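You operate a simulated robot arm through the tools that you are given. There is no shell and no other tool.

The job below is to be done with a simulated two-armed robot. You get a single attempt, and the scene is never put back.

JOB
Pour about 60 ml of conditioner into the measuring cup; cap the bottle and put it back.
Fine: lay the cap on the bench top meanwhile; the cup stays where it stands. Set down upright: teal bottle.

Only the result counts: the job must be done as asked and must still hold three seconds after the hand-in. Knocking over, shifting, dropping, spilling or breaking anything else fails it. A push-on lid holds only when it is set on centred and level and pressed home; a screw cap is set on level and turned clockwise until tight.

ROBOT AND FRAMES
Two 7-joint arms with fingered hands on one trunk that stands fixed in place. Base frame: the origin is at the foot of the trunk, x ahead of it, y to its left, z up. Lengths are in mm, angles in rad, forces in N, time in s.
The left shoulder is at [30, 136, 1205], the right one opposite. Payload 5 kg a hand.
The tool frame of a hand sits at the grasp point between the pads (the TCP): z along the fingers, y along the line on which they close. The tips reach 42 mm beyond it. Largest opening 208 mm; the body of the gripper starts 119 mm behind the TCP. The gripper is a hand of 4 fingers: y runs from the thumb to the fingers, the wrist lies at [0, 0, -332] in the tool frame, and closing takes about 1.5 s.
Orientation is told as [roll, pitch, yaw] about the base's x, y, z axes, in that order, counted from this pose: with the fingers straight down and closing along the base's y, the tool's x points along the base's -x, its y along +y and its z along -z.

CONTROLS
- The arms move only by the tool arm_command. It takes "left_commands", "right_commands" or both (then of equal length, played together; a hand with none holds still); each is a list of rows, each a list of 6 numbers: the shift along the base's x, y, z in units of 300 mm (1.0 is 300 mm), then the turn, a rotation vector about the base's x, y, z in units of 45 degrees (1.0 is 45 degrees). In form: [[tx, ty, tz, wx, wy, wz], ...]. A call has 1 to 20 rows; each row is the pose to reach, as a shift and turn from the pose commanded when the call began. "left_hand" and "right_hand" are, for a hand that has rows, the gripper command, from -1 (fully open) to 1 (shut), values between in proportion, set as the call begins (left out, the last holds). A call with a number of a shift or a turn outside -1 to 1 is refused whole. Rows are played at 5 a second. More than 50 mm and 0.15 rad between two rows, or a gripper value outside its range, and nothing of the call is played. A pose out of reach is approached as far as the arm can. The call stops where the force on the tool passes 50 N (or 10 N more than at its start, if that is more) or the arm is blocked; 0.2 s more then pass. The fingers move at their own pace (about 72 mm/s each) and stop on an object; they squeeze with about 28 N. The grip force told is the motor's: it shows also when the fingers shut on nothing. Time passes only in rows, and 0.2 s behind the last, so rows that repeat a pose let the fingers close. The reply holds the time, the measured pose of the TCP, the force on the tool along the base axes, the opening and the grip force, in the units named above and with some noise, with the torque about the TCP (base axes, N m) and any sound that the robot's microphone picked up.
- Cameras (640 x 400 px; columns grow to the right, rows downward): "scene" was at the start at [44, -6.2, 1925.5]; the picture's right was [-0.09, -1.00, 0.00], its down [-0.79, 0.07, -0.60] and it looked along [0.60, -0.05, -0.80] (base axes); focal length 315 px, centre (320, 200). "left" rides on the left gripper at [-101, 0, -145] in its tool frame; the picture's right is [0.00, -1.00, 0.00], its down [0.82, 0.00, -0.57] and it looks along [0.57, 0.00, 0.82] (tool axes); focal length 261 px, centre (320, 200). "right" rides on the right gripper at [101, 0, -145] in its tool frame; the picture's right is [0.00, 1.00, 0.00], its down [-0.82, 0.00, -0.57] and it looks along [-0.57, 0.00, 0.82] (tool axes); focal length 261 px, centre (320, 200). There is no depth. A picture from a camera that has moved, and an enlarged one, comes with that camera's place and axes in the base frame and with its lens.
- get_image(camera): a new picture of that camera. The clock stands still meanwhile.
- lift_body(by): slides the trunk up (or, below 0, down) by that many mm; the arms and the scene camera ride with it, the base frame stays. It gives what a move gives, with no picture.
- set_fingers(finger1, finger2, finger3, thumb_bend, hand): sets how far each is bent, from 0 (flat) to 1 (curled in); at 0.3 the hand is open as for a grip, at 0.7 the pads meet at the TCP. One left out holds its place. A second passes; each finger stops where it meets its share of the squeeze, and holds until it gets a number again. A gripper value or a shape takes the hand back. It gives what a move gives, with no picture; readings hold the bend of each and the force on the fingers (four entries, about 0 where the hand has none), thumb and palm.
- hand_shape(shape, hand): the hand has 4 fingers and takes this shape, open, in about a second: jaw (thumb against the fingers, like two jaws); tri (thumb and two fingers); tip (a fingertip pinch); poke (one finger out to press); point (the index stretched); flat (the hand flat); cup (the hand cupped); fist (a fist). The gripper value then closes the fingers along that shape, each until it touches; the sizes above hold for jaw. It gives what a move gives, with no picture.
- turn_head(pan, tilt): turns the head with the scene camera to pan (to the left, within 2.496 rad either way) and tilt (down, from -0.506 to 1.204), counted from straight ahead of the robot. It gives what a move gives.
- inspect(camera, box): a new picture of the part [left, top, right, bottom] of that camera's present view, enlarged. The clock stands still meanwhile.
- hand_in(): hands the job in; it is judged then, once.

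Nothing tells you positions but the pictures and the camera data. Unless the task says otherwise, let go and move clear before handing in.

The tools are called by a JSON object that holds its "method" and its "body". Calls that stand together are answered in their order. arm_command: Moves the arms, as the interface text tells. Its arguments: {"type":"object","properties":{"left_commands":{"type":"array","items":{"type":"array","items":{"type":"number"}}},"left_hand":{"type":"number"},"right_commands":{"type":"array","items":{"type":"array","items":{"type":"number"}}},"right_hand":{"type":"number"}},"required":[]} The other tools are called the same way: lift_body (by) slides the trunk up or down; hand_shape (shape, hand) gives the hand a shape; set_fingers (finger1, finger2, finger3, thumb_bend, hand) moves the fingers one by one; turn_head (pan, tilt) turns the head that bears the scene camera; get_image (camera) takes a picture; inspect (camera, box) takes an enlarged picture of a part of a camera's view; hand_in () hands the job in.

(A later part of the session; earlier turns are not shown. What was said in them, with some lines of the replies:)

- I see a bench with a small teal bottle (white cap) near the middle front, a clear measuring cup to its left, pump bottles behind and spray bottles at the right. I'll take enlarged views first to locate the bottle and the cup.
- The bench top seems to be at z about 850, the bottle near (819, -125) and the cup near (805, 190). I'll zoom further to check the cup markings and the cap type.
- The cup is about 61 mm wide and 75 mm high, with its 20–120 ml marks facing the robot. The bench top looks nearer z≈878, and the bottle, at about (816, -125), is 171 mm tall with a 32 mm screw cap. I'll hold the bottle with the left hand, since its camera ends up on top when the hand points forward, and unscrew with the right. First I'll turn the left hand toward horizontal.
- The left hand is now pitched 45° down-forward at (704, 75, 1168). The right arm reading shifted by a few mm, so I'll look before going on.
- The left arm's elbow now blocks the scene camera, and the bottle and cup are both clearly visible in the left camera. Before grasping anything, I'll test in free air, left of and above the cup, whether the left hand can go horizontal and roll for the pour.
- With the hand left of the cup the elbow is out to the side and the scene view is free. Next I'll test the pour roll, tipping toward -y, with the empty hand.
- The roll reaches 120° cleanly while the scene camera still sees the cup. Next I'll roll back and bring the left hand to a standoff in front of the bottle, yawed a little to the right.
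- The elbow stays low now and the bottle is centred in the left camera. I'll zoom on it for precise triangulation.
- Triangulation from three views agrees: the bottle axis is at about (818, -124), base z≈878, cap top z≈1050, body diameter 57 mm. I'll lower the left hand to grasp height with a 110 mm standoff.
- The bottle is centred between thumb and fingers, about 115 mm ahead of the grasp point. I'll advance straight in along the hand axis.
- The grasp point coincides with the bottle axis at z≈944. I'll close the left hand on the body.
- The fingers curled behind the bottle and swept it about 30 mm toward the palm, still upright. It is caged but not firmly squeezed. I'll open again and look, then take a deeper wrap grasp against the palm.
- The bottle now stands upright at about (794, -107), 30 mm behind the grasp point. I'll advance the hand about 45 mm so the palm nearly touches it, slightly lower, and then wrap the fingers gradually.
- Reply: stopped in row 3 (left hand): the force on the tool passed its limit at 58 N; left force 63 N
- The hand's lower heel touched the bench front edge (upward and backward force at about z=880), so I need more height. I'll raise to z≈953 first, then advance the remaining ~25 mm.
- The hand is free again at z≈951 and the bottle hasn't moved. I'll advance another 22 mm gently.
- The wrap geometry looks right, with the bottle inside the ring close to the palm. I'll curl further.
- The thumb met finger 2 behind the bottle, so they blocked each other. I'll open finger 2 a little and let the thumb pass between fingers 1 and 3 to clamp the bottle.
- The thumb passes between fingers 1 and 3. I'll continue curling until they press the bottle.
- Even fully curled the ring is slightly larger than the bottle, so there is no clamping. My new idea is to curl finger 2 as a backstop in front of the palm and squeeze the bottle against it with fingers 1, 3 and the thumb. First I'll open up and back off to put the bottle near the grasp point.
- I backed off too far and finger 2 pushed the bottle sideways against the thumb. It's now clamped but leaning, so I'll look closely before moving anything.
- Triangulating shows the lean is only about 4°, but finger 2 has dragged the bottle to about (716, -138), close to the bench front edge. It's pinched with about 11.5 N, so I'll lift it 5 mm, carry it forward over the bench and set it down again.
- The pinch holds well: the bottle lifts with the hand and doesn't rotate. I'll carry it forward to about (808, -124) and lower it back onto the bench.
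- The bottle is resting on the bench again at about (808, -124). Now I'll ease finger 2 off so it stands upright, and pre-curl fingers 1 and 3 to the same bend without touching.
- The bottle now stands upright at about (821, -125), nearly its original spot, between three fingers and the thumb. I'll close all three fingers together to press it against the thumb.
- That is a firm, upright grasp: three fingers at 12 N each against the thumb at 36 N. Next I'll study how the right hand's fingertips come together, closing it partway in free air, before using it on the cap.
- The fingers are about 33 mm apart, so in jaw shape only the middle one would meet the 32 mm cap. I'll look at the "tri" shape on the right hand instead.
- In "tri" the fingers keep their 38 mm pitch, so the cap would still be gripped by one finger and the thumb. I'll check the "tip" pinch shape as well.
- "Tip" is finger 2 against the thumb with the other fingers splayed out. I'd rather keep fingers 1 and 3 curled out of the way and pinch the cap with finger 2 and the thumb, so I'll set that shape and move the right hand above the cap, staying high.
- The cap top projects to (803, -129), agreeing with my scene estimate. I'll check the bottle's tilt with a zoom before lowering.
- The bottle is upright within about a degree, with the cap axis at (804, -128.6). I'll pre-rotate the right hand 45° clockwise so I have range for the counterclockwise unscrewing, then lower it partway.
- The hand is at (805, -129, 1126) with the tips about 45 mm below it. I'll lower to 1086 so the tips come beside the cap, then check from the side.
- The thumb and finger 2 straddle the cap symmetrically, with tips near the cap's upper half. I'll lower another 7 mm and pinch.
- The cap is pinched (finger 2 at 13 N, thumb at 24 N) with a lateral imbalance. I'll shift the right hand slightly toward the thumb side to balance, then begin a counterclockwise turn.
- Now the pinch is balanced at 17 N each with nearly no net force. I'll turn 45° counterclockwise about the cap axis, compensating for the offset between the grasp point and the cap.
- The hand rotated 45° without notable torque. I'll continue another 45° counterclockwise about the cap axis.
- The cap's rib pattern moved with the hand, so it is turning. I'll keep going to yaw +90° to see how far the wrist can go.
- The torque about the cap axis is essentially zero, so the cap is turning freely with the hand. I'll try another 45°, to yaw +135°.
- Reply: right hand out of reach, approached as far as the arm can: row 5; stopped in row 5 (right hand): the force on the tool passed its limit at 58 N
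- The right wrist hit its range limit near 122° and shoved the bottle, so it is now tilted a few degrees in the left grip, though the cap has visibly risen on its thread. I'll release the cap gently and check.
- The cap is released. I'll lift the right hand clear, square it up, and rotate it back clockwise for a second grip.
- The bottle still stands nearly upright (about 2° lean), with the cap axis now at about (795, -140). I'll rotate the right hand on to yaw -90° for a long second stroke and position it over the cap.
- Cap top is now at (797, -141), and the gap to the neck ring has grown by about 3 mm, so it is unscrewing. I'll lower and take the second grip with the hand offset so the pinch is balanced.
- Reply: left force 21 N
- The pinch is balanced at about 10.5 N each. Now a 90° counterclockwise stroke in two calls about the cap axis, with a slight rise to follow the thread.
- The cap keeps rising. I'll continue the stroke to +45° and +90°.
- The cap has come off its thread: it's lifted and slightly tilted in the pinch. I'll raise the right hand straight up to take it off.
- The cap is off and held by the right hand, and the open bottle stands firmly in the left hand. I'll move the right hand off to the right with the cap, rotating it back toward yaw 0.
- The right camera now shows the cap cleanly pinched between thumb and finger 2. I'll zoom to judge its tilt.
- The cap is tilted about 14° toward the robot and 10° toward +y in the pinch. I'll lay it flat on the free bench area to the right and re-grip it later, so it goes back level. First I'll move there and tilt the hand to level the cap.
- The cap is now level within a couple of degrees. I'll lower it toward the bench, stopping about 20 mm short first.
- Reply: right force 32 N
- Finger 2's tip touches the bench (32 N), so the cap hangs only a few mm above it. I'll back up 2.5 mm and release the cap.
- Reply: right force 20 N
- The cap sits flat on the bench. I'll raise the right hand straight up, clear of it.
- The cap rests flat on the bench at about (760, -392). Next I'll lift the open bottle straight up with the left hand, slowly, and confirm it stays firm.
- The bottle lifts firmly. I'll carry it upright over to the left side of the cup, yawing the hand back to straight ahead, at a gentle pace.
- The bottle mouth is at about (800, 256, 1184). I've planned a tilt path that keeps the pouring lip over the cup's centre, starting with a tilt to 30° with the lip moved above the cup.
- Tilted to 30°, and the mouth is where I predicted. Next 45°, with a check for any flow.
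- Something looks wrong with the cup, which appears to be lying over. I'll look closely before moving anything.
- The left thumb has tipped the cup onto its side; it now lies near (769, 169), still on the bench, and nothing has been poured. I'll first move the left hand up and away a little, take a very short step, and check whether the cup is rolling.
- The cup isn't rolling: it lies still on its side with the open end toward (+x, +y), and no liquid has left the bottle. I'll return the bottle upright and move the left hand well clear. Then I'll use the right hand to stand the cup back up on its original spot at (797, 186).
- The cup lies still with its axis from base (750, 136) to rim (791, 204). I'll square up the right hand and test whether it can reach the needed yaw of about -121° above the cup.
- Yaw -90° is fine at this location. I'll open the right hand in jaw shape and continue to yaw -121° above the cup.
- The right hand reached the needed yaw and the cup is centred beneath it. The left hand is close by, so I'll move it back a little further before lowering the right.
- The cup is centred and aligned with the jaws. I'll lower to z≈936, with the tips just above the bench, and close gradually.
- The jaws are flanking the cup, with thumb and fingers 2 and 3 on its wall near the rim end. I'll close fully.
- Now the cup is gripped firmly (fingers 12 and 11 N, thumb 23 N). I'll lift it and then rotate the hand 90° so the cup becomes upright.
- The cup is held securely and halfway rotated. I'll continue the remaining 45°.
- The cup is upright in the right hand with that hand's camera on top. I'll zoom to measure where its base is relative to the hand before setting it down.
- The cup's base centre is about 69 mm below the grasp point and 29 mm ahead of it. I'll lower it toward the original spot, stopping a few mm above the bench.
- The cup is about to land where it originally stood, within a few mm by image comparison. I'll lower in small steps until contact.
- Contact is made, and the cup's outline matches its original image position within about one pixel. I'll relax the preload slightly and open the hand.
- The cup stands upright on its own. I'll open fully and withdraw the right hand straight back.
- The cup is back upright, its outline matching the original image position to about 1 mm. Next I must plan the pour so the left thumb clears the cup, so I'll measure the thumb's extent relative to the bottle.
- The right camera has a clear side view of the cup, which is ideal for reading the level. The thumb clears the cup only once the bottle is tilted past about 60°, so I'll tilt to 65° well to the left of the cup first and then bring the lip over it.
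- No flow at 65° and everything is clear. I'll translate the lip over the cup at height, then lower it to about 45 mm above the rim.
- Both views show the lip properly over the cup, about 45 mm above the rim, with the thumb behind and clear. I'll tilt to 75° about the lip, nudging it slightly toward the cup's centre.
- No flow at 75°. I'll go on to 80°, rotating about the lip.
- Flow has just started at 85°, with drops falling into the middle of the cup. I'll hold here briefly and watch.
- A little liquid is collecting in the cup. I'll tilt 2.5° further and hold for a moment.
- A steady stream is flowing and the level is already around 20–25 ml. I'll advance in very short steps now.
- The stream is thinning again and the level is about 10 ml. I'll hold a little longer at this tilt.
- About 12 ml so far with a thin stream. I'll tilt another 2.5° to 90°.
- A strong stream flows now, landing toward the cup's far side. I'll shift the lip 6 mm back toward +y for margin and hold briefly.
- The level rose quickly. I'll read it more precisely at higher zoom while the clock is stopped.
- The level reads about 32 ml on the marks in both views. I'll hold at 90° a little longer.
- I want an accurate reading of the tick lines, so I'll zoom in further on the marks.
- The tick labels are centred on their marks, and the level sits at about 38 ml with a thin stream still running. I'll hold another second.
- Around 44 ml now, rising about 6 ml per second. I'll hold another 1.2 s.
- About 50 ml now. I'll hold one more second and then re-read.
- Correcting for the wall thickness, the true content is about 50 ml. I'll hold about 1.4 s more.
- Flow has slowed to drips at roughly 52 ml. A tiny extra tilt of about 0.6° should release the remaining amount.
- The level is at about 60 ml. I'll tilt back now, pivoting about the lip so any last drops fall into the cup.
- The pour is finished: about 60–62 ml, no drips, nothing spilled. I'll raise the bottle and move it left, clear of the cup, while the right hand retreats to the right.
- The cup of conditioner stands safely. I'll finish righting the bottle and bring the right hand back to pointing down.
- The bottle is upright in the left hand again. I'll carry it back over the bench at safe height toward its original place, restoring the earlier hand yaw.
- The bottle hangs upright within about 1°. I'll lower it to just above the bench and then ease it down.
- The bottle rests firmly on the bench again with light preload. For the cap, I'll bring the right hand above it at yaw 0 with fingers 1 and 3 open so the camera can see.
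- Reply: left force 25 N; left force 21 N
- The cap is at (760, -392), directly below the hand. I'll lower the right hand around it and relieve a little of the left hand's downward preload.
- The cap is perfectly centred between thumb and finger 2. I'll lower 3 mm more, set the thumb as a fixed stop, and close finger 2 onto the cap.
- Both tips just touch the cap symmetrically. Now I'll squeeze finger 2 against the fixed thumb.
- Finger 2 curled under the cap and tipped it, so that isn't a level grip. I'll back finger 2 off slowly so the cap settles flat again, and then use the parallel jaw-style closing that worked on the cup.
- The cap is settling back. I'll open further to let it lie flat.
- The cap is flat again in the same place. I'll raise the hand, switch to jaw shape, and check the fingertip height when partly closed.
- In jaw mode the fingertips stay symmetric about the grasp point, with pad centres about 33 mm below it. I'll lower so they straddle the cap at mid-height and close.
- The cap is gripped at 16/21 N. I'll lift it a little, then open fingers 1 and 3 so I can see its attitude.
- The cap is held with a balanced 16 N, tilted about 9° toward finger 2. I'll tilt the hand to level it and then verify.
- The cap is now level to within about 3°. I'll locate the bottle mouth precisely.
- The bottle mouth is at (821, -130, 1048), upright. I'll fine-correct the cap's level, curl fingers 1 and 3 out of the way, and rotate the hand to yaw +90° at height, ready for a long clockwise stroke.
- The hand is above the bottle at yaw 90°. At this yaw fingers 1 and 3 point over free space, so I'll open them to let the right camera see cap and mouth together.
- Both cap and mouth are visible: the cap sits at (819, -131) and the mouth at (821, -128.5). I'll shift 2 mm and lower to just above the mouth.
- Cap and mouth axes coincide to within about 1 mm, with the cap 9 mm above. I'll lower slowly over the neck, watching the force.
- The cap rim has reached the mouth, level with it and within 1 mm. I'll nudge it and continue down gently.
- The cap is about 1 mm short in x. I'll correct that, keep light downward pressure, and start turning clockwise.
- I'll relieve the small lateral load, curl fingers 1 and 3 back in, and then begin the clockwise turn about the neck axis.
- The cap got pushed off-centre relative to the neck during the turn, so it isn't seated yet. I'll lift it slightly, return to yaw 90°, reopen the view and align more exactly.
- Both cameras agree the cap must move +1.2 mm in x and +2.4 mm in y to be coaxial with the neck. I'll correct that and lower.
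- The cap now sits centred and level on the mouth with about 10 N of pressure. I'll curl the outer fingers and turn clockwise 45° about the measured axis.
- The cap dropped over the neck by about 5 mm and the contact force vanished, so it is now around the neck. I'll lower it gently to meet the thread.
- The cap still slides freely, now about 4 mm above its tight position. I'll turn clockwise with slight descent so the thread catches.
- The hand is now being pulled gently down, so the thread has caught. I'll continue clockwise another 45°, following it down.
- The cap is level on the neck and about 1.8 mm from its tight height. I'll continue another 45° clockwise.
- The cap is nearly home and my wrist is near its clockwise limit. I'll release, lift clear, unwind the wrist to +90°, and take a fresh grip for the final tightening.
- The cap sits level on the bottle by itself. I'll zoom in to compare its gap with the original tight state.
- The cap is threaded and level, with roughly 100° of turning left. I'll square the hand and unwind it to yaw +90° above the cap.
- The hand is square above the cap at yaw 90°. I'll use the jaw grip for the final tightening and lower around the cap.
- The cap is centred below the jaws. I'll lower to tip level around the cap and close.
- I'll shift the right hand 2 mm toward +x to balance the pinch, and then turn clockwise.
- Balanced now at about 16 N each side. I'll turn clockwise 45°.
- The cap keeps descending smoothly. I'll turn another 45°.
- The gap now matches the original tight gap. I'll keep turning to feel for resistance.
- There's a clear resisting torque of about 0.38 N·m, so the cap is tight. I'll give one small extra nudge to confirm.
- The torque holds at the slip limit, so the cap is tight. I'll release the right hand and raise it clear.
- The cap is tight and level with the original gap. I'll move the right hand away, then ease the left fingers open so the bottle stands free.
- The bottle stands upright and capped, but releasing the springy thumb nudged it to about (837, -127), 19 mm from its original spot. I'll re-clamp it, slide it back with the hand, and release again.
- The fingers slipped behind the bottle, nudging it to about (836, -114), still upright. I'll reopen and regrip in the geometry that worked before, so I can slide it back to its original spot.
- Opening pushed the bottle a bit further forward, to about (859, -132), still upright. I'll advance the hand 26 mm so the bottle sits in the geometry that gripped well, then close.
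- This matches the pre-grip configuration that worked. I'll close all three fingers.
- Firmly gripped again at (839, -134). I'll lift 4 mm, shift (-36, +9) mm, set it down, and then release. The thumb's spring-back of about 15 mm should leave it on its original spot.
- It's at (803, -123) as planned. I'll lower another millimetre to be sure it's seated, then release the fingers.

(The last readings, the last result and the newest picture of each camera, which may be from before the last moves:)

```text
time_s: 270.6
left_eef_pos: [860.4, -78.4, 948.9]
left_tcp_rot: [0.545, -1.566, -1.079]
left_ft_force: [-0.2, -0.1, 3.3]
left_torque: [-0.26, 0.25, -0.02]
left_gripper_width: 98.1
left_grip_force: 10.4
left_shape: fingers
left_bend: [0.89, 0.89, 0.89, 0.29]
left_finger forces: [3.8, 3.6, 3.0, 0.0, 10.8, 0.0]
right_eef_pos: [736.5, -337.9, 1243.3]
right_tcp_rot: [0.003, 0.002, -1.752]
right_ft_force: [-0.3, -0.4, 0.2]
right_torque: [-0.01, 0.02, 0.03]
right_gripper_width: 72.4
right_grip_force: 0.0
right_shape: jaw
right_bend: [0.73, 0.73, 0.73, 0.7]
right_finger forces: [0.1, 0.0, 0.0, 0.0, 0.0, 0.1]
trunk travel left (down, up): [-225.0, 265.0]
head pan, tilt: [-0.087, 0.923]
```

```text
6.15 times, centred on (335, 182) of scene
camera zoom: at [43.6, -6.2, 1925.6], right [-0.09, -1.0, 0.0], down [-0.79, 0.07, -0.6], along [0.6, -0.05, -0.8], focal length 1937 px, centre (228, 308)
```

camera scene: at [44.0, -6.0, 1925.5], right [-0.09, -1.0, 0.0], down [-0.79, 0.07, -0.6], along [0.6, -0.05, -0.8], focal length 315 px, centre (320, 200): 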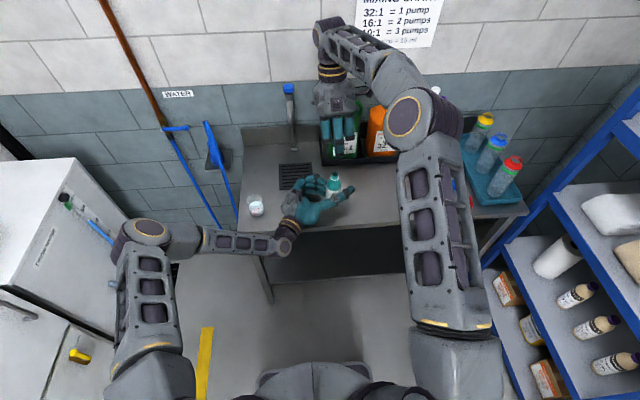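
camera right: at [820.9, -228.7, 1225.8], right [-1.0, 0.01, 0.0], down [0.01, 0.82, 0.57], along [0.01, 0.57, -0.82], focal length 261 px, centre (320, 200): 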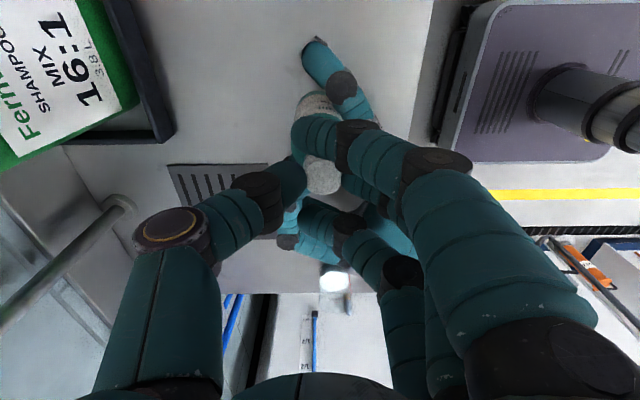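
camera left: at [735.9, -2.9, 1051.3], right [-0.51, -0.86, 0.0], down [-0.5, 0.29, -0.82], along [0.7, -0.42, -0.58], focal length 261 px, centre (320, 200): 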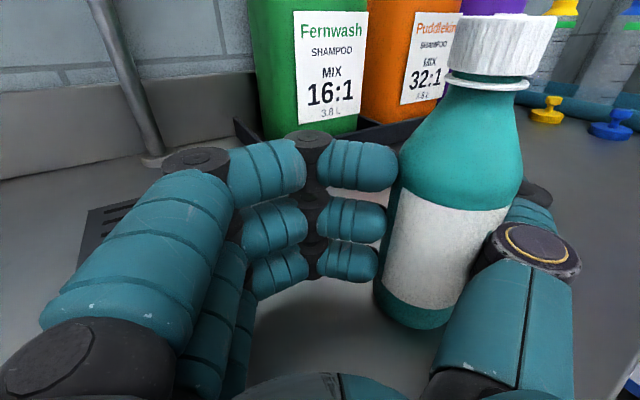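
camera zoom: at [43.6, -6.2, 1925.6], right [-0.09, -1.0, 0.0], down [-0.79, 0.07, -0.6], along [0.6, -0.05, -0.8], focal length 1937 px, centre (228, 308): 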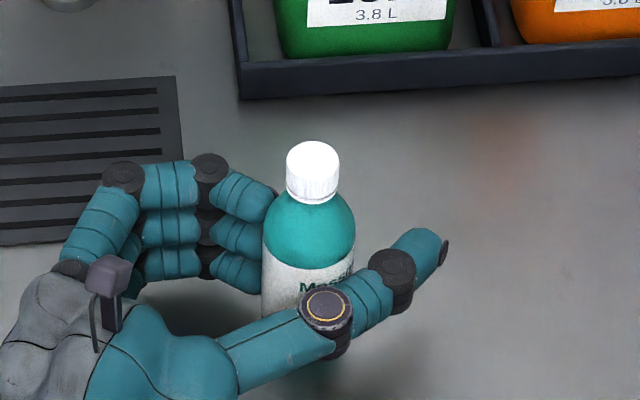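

{"method": "set_fingers", "body": {"hand": "left", "finger1": 0.875, "finger2": 0.875, "finger3": 0.875, "thumb_bend": 0.3}}

{"method": "set_fingers", "body": {"hand": "left", "finger1": 0.84, "finger2": 0.84, "finger3": 0.84, "thumb_bend": 0.3}}

{"method": "inspect", "body": {"camera": "scene", "box": [300, 150, 370, 215]}}

{"method": "get_image", "body": {"camera": "left"}}

```text
time_s: 271.6
left_eef_pos: [860.2, -76.8, 948.5]
left_tcp_rot: [0.536, -1.565, -1.072]
left_ft_force: [-0.6, 0.3, 4.7]
left_torque: [-0.25, 0.24, -0.06]
left_gripper_width: 95.8
left_grip_force: 5.0
left_shape: fingers
left_bend: [0.87, 0.87, 0.87, 0.29]
left_finger forces: [1.8, 1.6, 1.6, 0.0, 5.5, 0.1]
right_eef_pos: [734.9, -336.8, 1243.1]
right_tcp_rot: [0.002, 0.0, -1.752]
right_ft_force: [0.1, 0.2, 1.1]
right_torque: [0.02, 0.02, -0.01]
right_gripper_width: 72.2
right_grip_force: 0.1
right_shape: jaw
right_bend: [0.73, 0.73, 0.73, 0.7]
right_finger forces: [0.1, 0.1, 0.1, 0.0, 0.0, 0.0]
trunk travel left (down, up): [-225.0, 265.0]
head pan, tilt: [-0.087, 0.923]
```

```text
time_s: 272.6
left_eef_pos: [860.9, -78.0, 950.4]
left_tcp_rot: [0.494, -1.566, -1.029]
left_ft_force: [0.8, -0.7, 1.1]
left_torque: [0.02, -0.03, -0.04]
left_gripper_width: 94.7
left_grip_force: 0.3
left_shape: fingers
left_bend: [0.84, 0.84, 0.84, 0.3]
left_finger forces: [0.0, 0.1, 0.1, 0.0, 0.1, 0.0]
right_eef_pos: [736.4, -337.5, 1243.2]
right_tcp_rot: [0.003, 0.0, -1.753]
right_ft_force: [-0.5, -0.1, 0.6]
right_torque: [0.0, 0.02, 0.0]
right_gripper_width: 72.1
right_grip_force: 0.0
right_shape: jaw
right_bend: [0.73, 0.73, 0.73, 0.7]
right_finger forces: [0.0, 0.0, 0.0, 0.0, 0.0, 0.1]
trunk travel left (down, up): [-225.0, 265.0]
head pan, tilt: [-0.087, 0.923]
```

```text
6.15 times, centred on (335, 182) of scene
camera zoom: at [44.0, -6.2, 1925.5], right [-0.09, -1.0, 0.0], down [-0.79, 0.07, -0.6], along [0.6, -0.05, -0.8], focal length 1937 px, centre (228, 308)
```

zoom: 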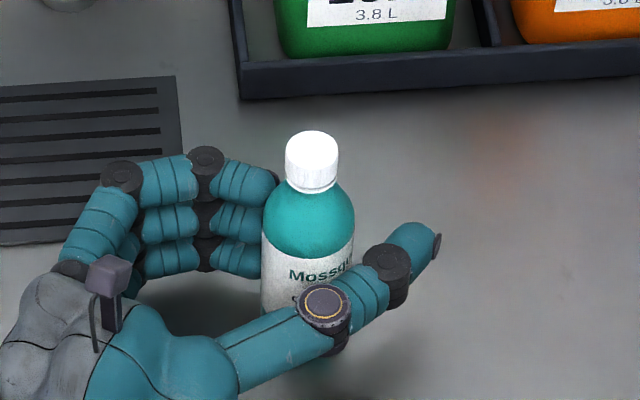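

```text
taken
camera left: at [735.8, -3.6, 1050.8], right [-0.51, -0.86, 0.0], down [-0.5, 0.29, -0.82], along [0.7, -0.42, -0.58], focal length 261 px, centre (320, 200)
```

left: 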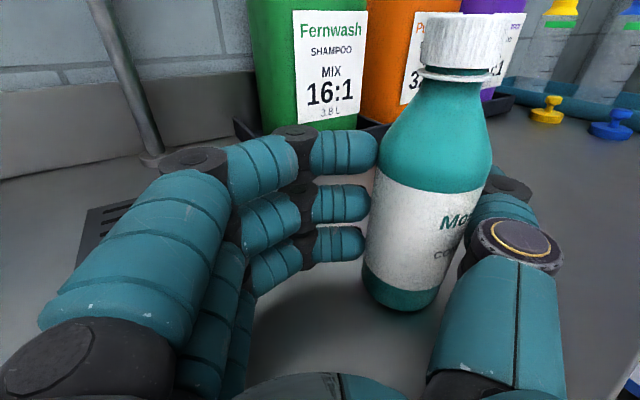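

The bottle now stands free at (818, -124), exactly its original position. I'll withdraw the left hand straight back without changing the fingers.

{"method": "arm_command", "body": {"left_commands": [[-0.02, 0.012, 0, 0, 0, 0], [-0.05, 0.029, 0, 0, 0, 0], [-0.09, 0.053, 0.005, 0, 0, 0], [-0.14, 0.082, 0.01, 0, 0, 0], [-0.2, 0.118, 0.02, 0, 0, 0], [-0.27, 0.159, 0.03, 0, 0, 0], [-0.35, 0.206, 0.05, 0, 0, 0], [-0.43, 0.253, 0.08, 0, 0, 0], [-0.5, 0.295, 0.12, 0, 0, 0], [-0.5, 0.295, 0.12, 0, 0, 0]]}}

{"method": "get_image", "body": {"camera": "scene"}}

{"method": "inspect", "body": {"camera": "scene", "box": [316, 160, 348, 212]}}

{"method": "get_image", "body": {"camera": "left"}}

```text
time_s: 274.8
left_eef_pos: [709.8, 8.8, 987.5]
left_tcp_rot: [0.467, -1.566, -1.002]
left_ft_force: [1.0, -1.0, -0.6]
left_torque: [-0.06, -0.03, 0.0]
left_gripper_width: 94.6
left_grip_force: 0.1
left_shape: fingers
left_bend: [0.84, 0.84, 0.84, 0.3]
left_finger forces: [0.0, 0.0, 0.1, 0.1, 0.1, 0.0]
right_eef_pos: [737.1, -338.2, 1241.7]
right_tcp_rot: [-0.001, -0.001, -1.753]
right_ft_force: [-0.4, 0.0, 0.8]
right_torque: [0.05, 0.03, -0.03]
right_gripper_width: 72.2
right_grip_force: 0.0
right_shape: jaw
right_bend: [0.73, 0.73, 0.73, 0.7]
right_finger forces: [0.0, 0.0, 0.1, 0.0, 0.0, 0.0]
trunk travel left (down, up): [-225.0, 265.0]
head pan, tilt: [-0.087, 0.923]
```

```text
taken
camera scene: at [44.9, -6.7, 1925.5], right [-0.09, -1.0, 0.0], down [-0.79, 0.07, -0.6], along [0.6, -0.05, -0.8], focal length 315 px, centre (320, 200)
```

scene: 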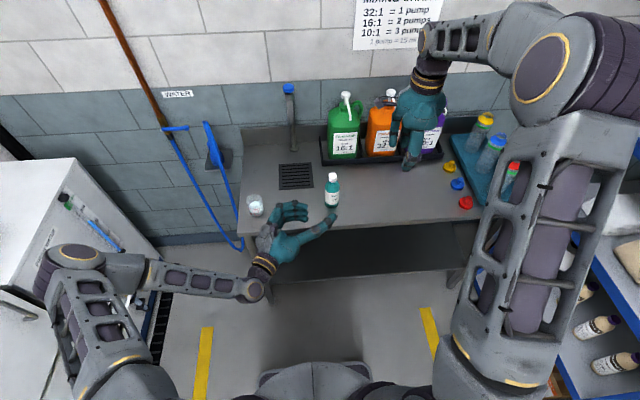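

```text
7.69 times, centred on (332, 186) of scene
camera zoom: at [44.9, -6.7, 1925.5], right [-0.09, -1.0, 0.0], down [-0.79, 0.07, -0.6], along [0.6, -0.05, -0.8], focal length 2421 px, centre (228, 308)
```

zoom: 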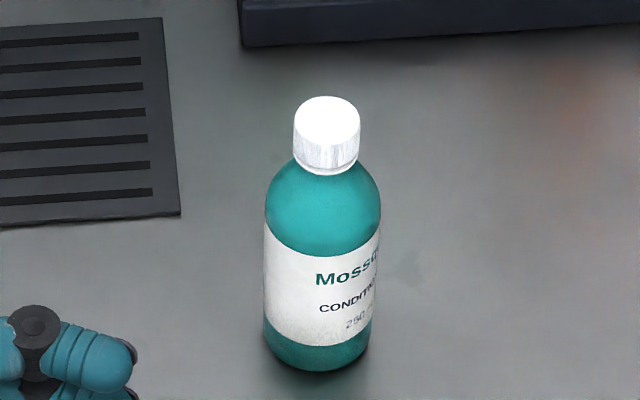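

```text
taken
camera left: at [586.2, 83.9, 1088.1], right [-0.51, -0.86, 0.0], down [-0.5, 0.29, -0.82], along [0.7, -0.42, -0.58], focal length 261 px, centre (320, 200)
```

left: 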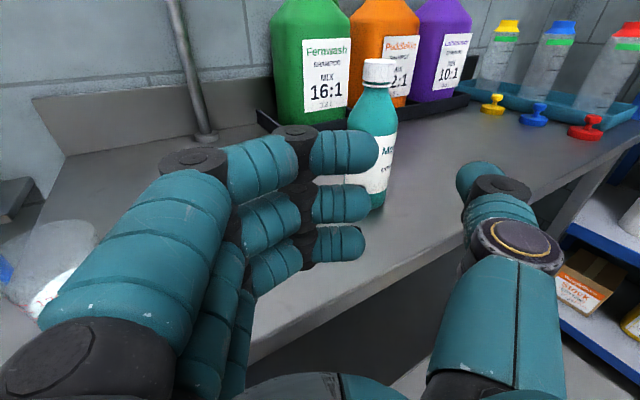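

The bottle stands capped and upright on its original spot. I'll raise the left hand clear and check the cup and all surroundings.

{"method": "arm_command", "body": {"left_commands": [[-0.03, 0, 0.08, 0, 0, 0], [-0.05, 0, 0.16, 0, 0, 0], [-0.05, 0, 0.25, 0, 0, 0], [-0.05, 0, 0.35, 0, 0, 0], [-0.05, 0, 0.45, 0, 0, 0], [-0.05, 0, 0.45, 0, 0, 0]]}}

{"method": "get_image", "body": {"camera": "scene"}}

{"method": "inspect", "body": {"camera": "scene", "box": [238, 188, 270, 220]}}

{"method": "inspect", "body": {"camera": "scene", "box": [230, 130, 530, 240]}}

{"method": "get_image", "body": {"camera": "left"}}

```text
time_s: 276.2
left_eef_pos: [695.8, 8.2, 1119.0]
left_tcp_rot: [0.455, -1.567, -0.99]
left_ft_force: [-0.8, 0.2, 0.0]
left_torque: [-0.03, -0.04, -0.04]
left_gripper_width: 94.8
left_grip_force: 0.1
left_shape: fingers
left_bend: [0.84, 0.84, 0.84, 0.3]
left_finger forces: [0.0, 0.0, 0.0, 0.0, 0.0, 0.0]
right_eef_pos: [736.2, -337.5, 1243.0]
right_tcp_rot: [0.002, 0.001, -1.753]
right_ft_force: [0.4, -0.1, 0.0]
right_torque: [-0.02, 0.05, 0.0]
right_gripper_width: 72.4
right_grip_force: 0.0
right_shape: jaw
right_bend: [0.73, 0.73, 0.73, 0.7]
right_finger forces: [0.1, 0.1, 0.1, 0.1, 0.0, 0.0]
trunk travel left (down, up): [-225.0, 265.0]
head pan, tilt: [-0.087, 0.923]
```

```text
taken
camera scene: at [44.5, -5.9, 1925.5], right [-0.09, -1.0, 0.0], down [-0.79, 0.07, -0.6], along [0.6, -0.05, -0.8], focal length 315 px, centre (320, 200)
```

scene: 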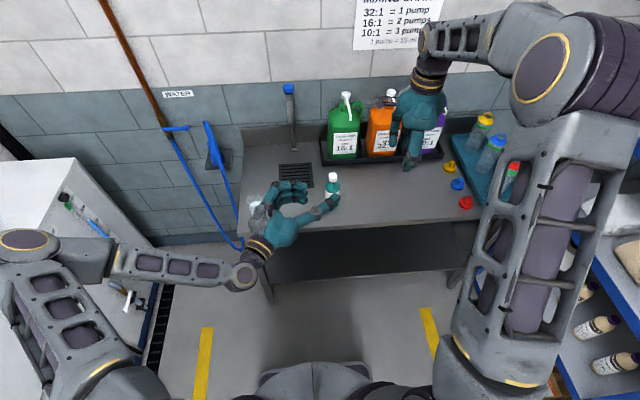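

```text
12.50 times, centred on (254, 204) of scene
camera zoom: at [44.5, -5.9, 1925.5], right [-0.09, -1.0, 0.0], down [-0.79, 0.07, -0.6], along [0.6, -0.05, -0.8], focal length 3934 px, centre (1145, 150)
```

zoom: 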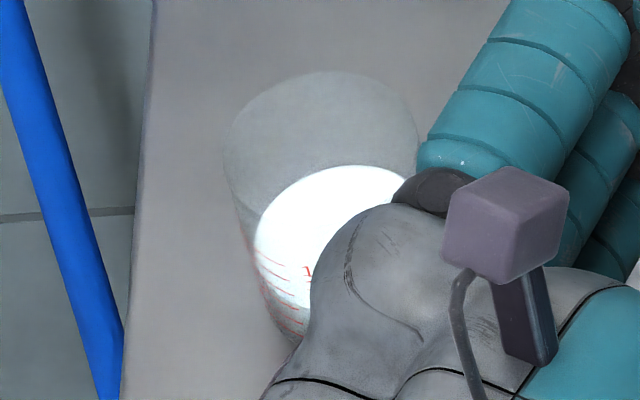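

```text
2.13 times, centred on (380, 185) of scene
camera zoom: at [44.5, -5.9, 1925.5], right [-0.09, -1.0, 0.0], down [-0.79, 0.07, -0.6], along [0.6, -0.05, -0.8], focal length 671 px, centre (192, 232)
```

zoom: 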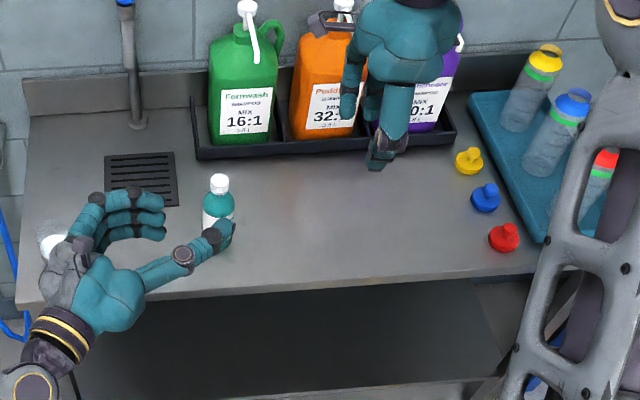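

```text
taken
camera left: at [570.8, 83.4, 1221.7], right [-0.51, -0.86, 0.0], down [-0.5, 0.29, -0.82], along [0.7, -0.42, -0.58], focal length 261 px, centre (320, 200)
```

left: 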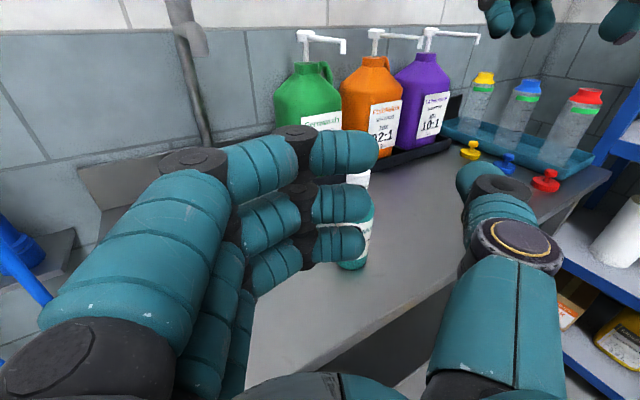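

The left hand still hides the cup from the scene camera. I'll move it up and to the left, well above everything, for a final check.

{"method": "arm_command", "body": {"left_commands": [[-0.02, 0.06, 0.06, 0, 0, 0], [-0.04, 0.14, 0.12, 0, 0, 0], [-0.06, 0.24, 0.16, 0, 0, 0], [-0.08, 0.36, 0.18, 0, 0, 0.1], [-0.1, 0.48, 0.18, 0, 0, 0.2], [-0.12, 0.6, 0.18, 0, 0, 0.3], [-0.12, 0.74, 0.18, 0, 0, 0.4], [-0.12, 0.88, 0.18, 0, 0, 0.5], [-0.12, 1.0, 0.18, 0, 0, 0.6], [-0.12, 1.0, 0.18, 0, 0, 0.6]]}}

{"method": "get_image", "body": {"camera": "scene"}}

{"method": "inspect", "body": {"camera": "scene", "box": [238, 188, 270, 220]}}

{"method": "inspect", "body": {"camera": "scene", "box": [316, 160, 348, 212]}}

{"method": "get_image", "body": {"camera": "left"}}

```text
time_s: 278.4
left_eef_pos: [661.3, 311.9, 1174.9]
left_tcp_rot: [0.466, -1.565, -0.53]
left_ft_force: [-1.0, -0.6, -0.5]
left_torque: [0.01, 0.0, -0.01]
left_gripper_width: 94.3
left_grip_force: 0.0
left_shape: fingers
left_bend: [0.84, 0.84, 0.84, 0.3]
left_finger forces: [0.0, 0.1, 0.0, 0.0, 0.0, 0.0]
right_eef_pos: [735.6, -337.7, 1242.5]
right_tcp_rot: [0.001, 0.0, -1.751]
right_ft_force: [0.2, -0.4, 1.0]
right_torque: [0.02, 0.03, 0.04]
right_gripper_width: 72.4
right_grip_force: 0.1
right_shape: jaw
right_bend: [0.73, 0.73, 0.73, 0.7]
right_finger forces: [0.1, 0.1, 0.0, 0.0, 0.0, 0.0]
trunk travel left (down, up): [-225.0, 265.0]
head pan, tilt: [-0.087, 0.923]
```

```text
taken
camera scene: at [44.0, -6.4, 1925.5], right [-0.09, -1.0, 0.0], down [-0.79, 0.07, -0.6], along [0.6, -0.05, -0.8], focal length 315 px, centre (320, 200)
```

scene: 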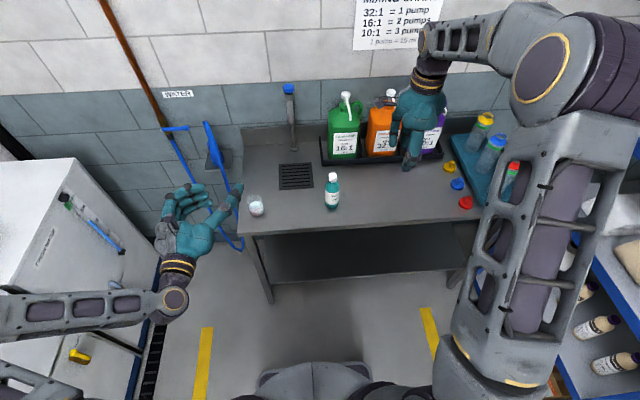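

```text
12.50 times, centred on (254, 204) of scene
camera zoom: at [44.0, -6.4, 1925.5], right [-0.09, -1.0, 0.0], down [-0.79, 0.07, -0.6], along [0.6, -0.05, -0.8], focal length 3934 px, centre (1145, 150)
```

zoom: 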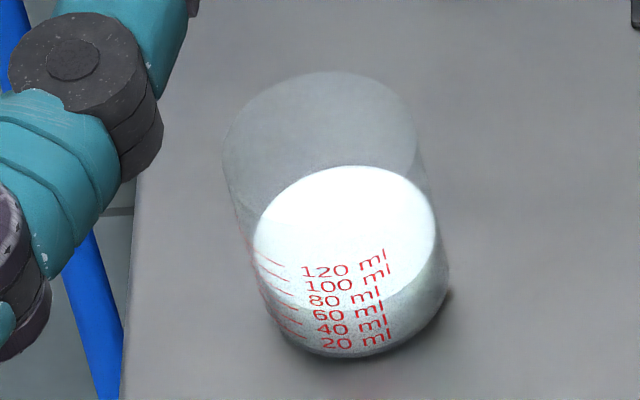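

```text
7.69 times, centred on (332, 186) of scene
camera zoom: at [44.0, -6.4, 1925.5], right [-0.09, -1.0, 0.0], down [-0.79, 0.07, -0.6], along [0.6, -0.05, -0.8], focal length 2421 px, centre (228, 308)
```

zoom: 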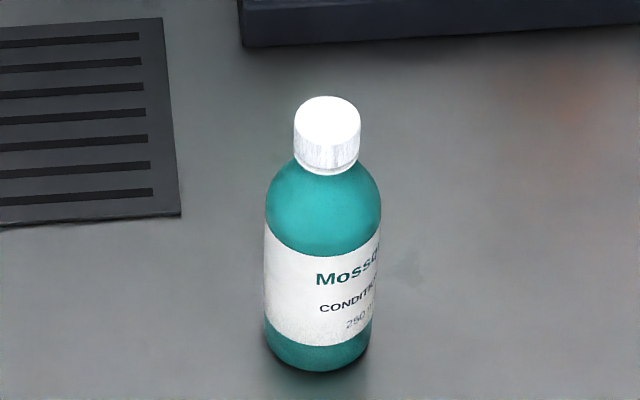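

```text
taken
camera left: at [515.9, 321.0, 1277.1], right [-0.06, -1.0, 0.0], down [-0.57, 0.03, -0.82], along [0.82, -0.05, -0.58], focal length 261 px, centre (320, 200)
```

left: 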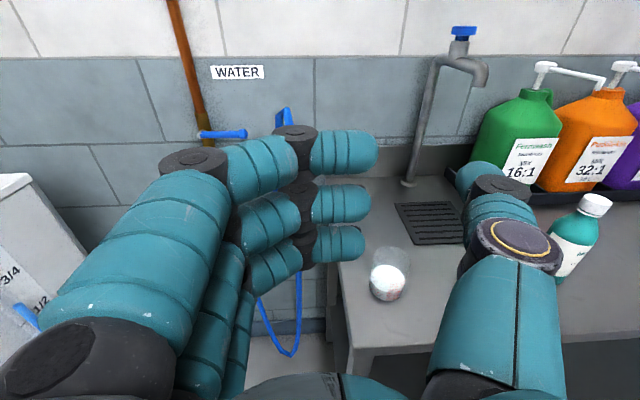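

Final state: the cup stands on its original spot with about 60 ml. The bottle is capped tight and upright in its original place, the other items are undisturbed, and both hands are clear. One thing did go wrong earlier: my thumb knocked the empty cup over, and I stood it back up within about 1 mm before pouring. Handing in.

{"method": "hand_in", "body": {}}

```text
The job is handed in.
```

The job is handed in, but I knocked the empty cup over once along the way. My left thumb tipped it while I was tilting the bottle. I stood it back up within about 1 mm of where it had been before pouring anything. If the check counts any knock-over, this one may fail it.

- **Cup:** it stands upright on its original spot with roughly 60 ml in it. I read the level off the cameras, so allow a few millilitres either way. I saw no spill on the bench.
- **Bottle:** it is upright within a few millimetres of where it started. Its label has turned a little from where it faced at the start.
- **Cap:** I laid it on the bench during the pour, then screwed it back on level and tight. It resisted further turning, and the gap under it matches the original.
- **Everything else:** nothing else was moved, and both hands are clear.
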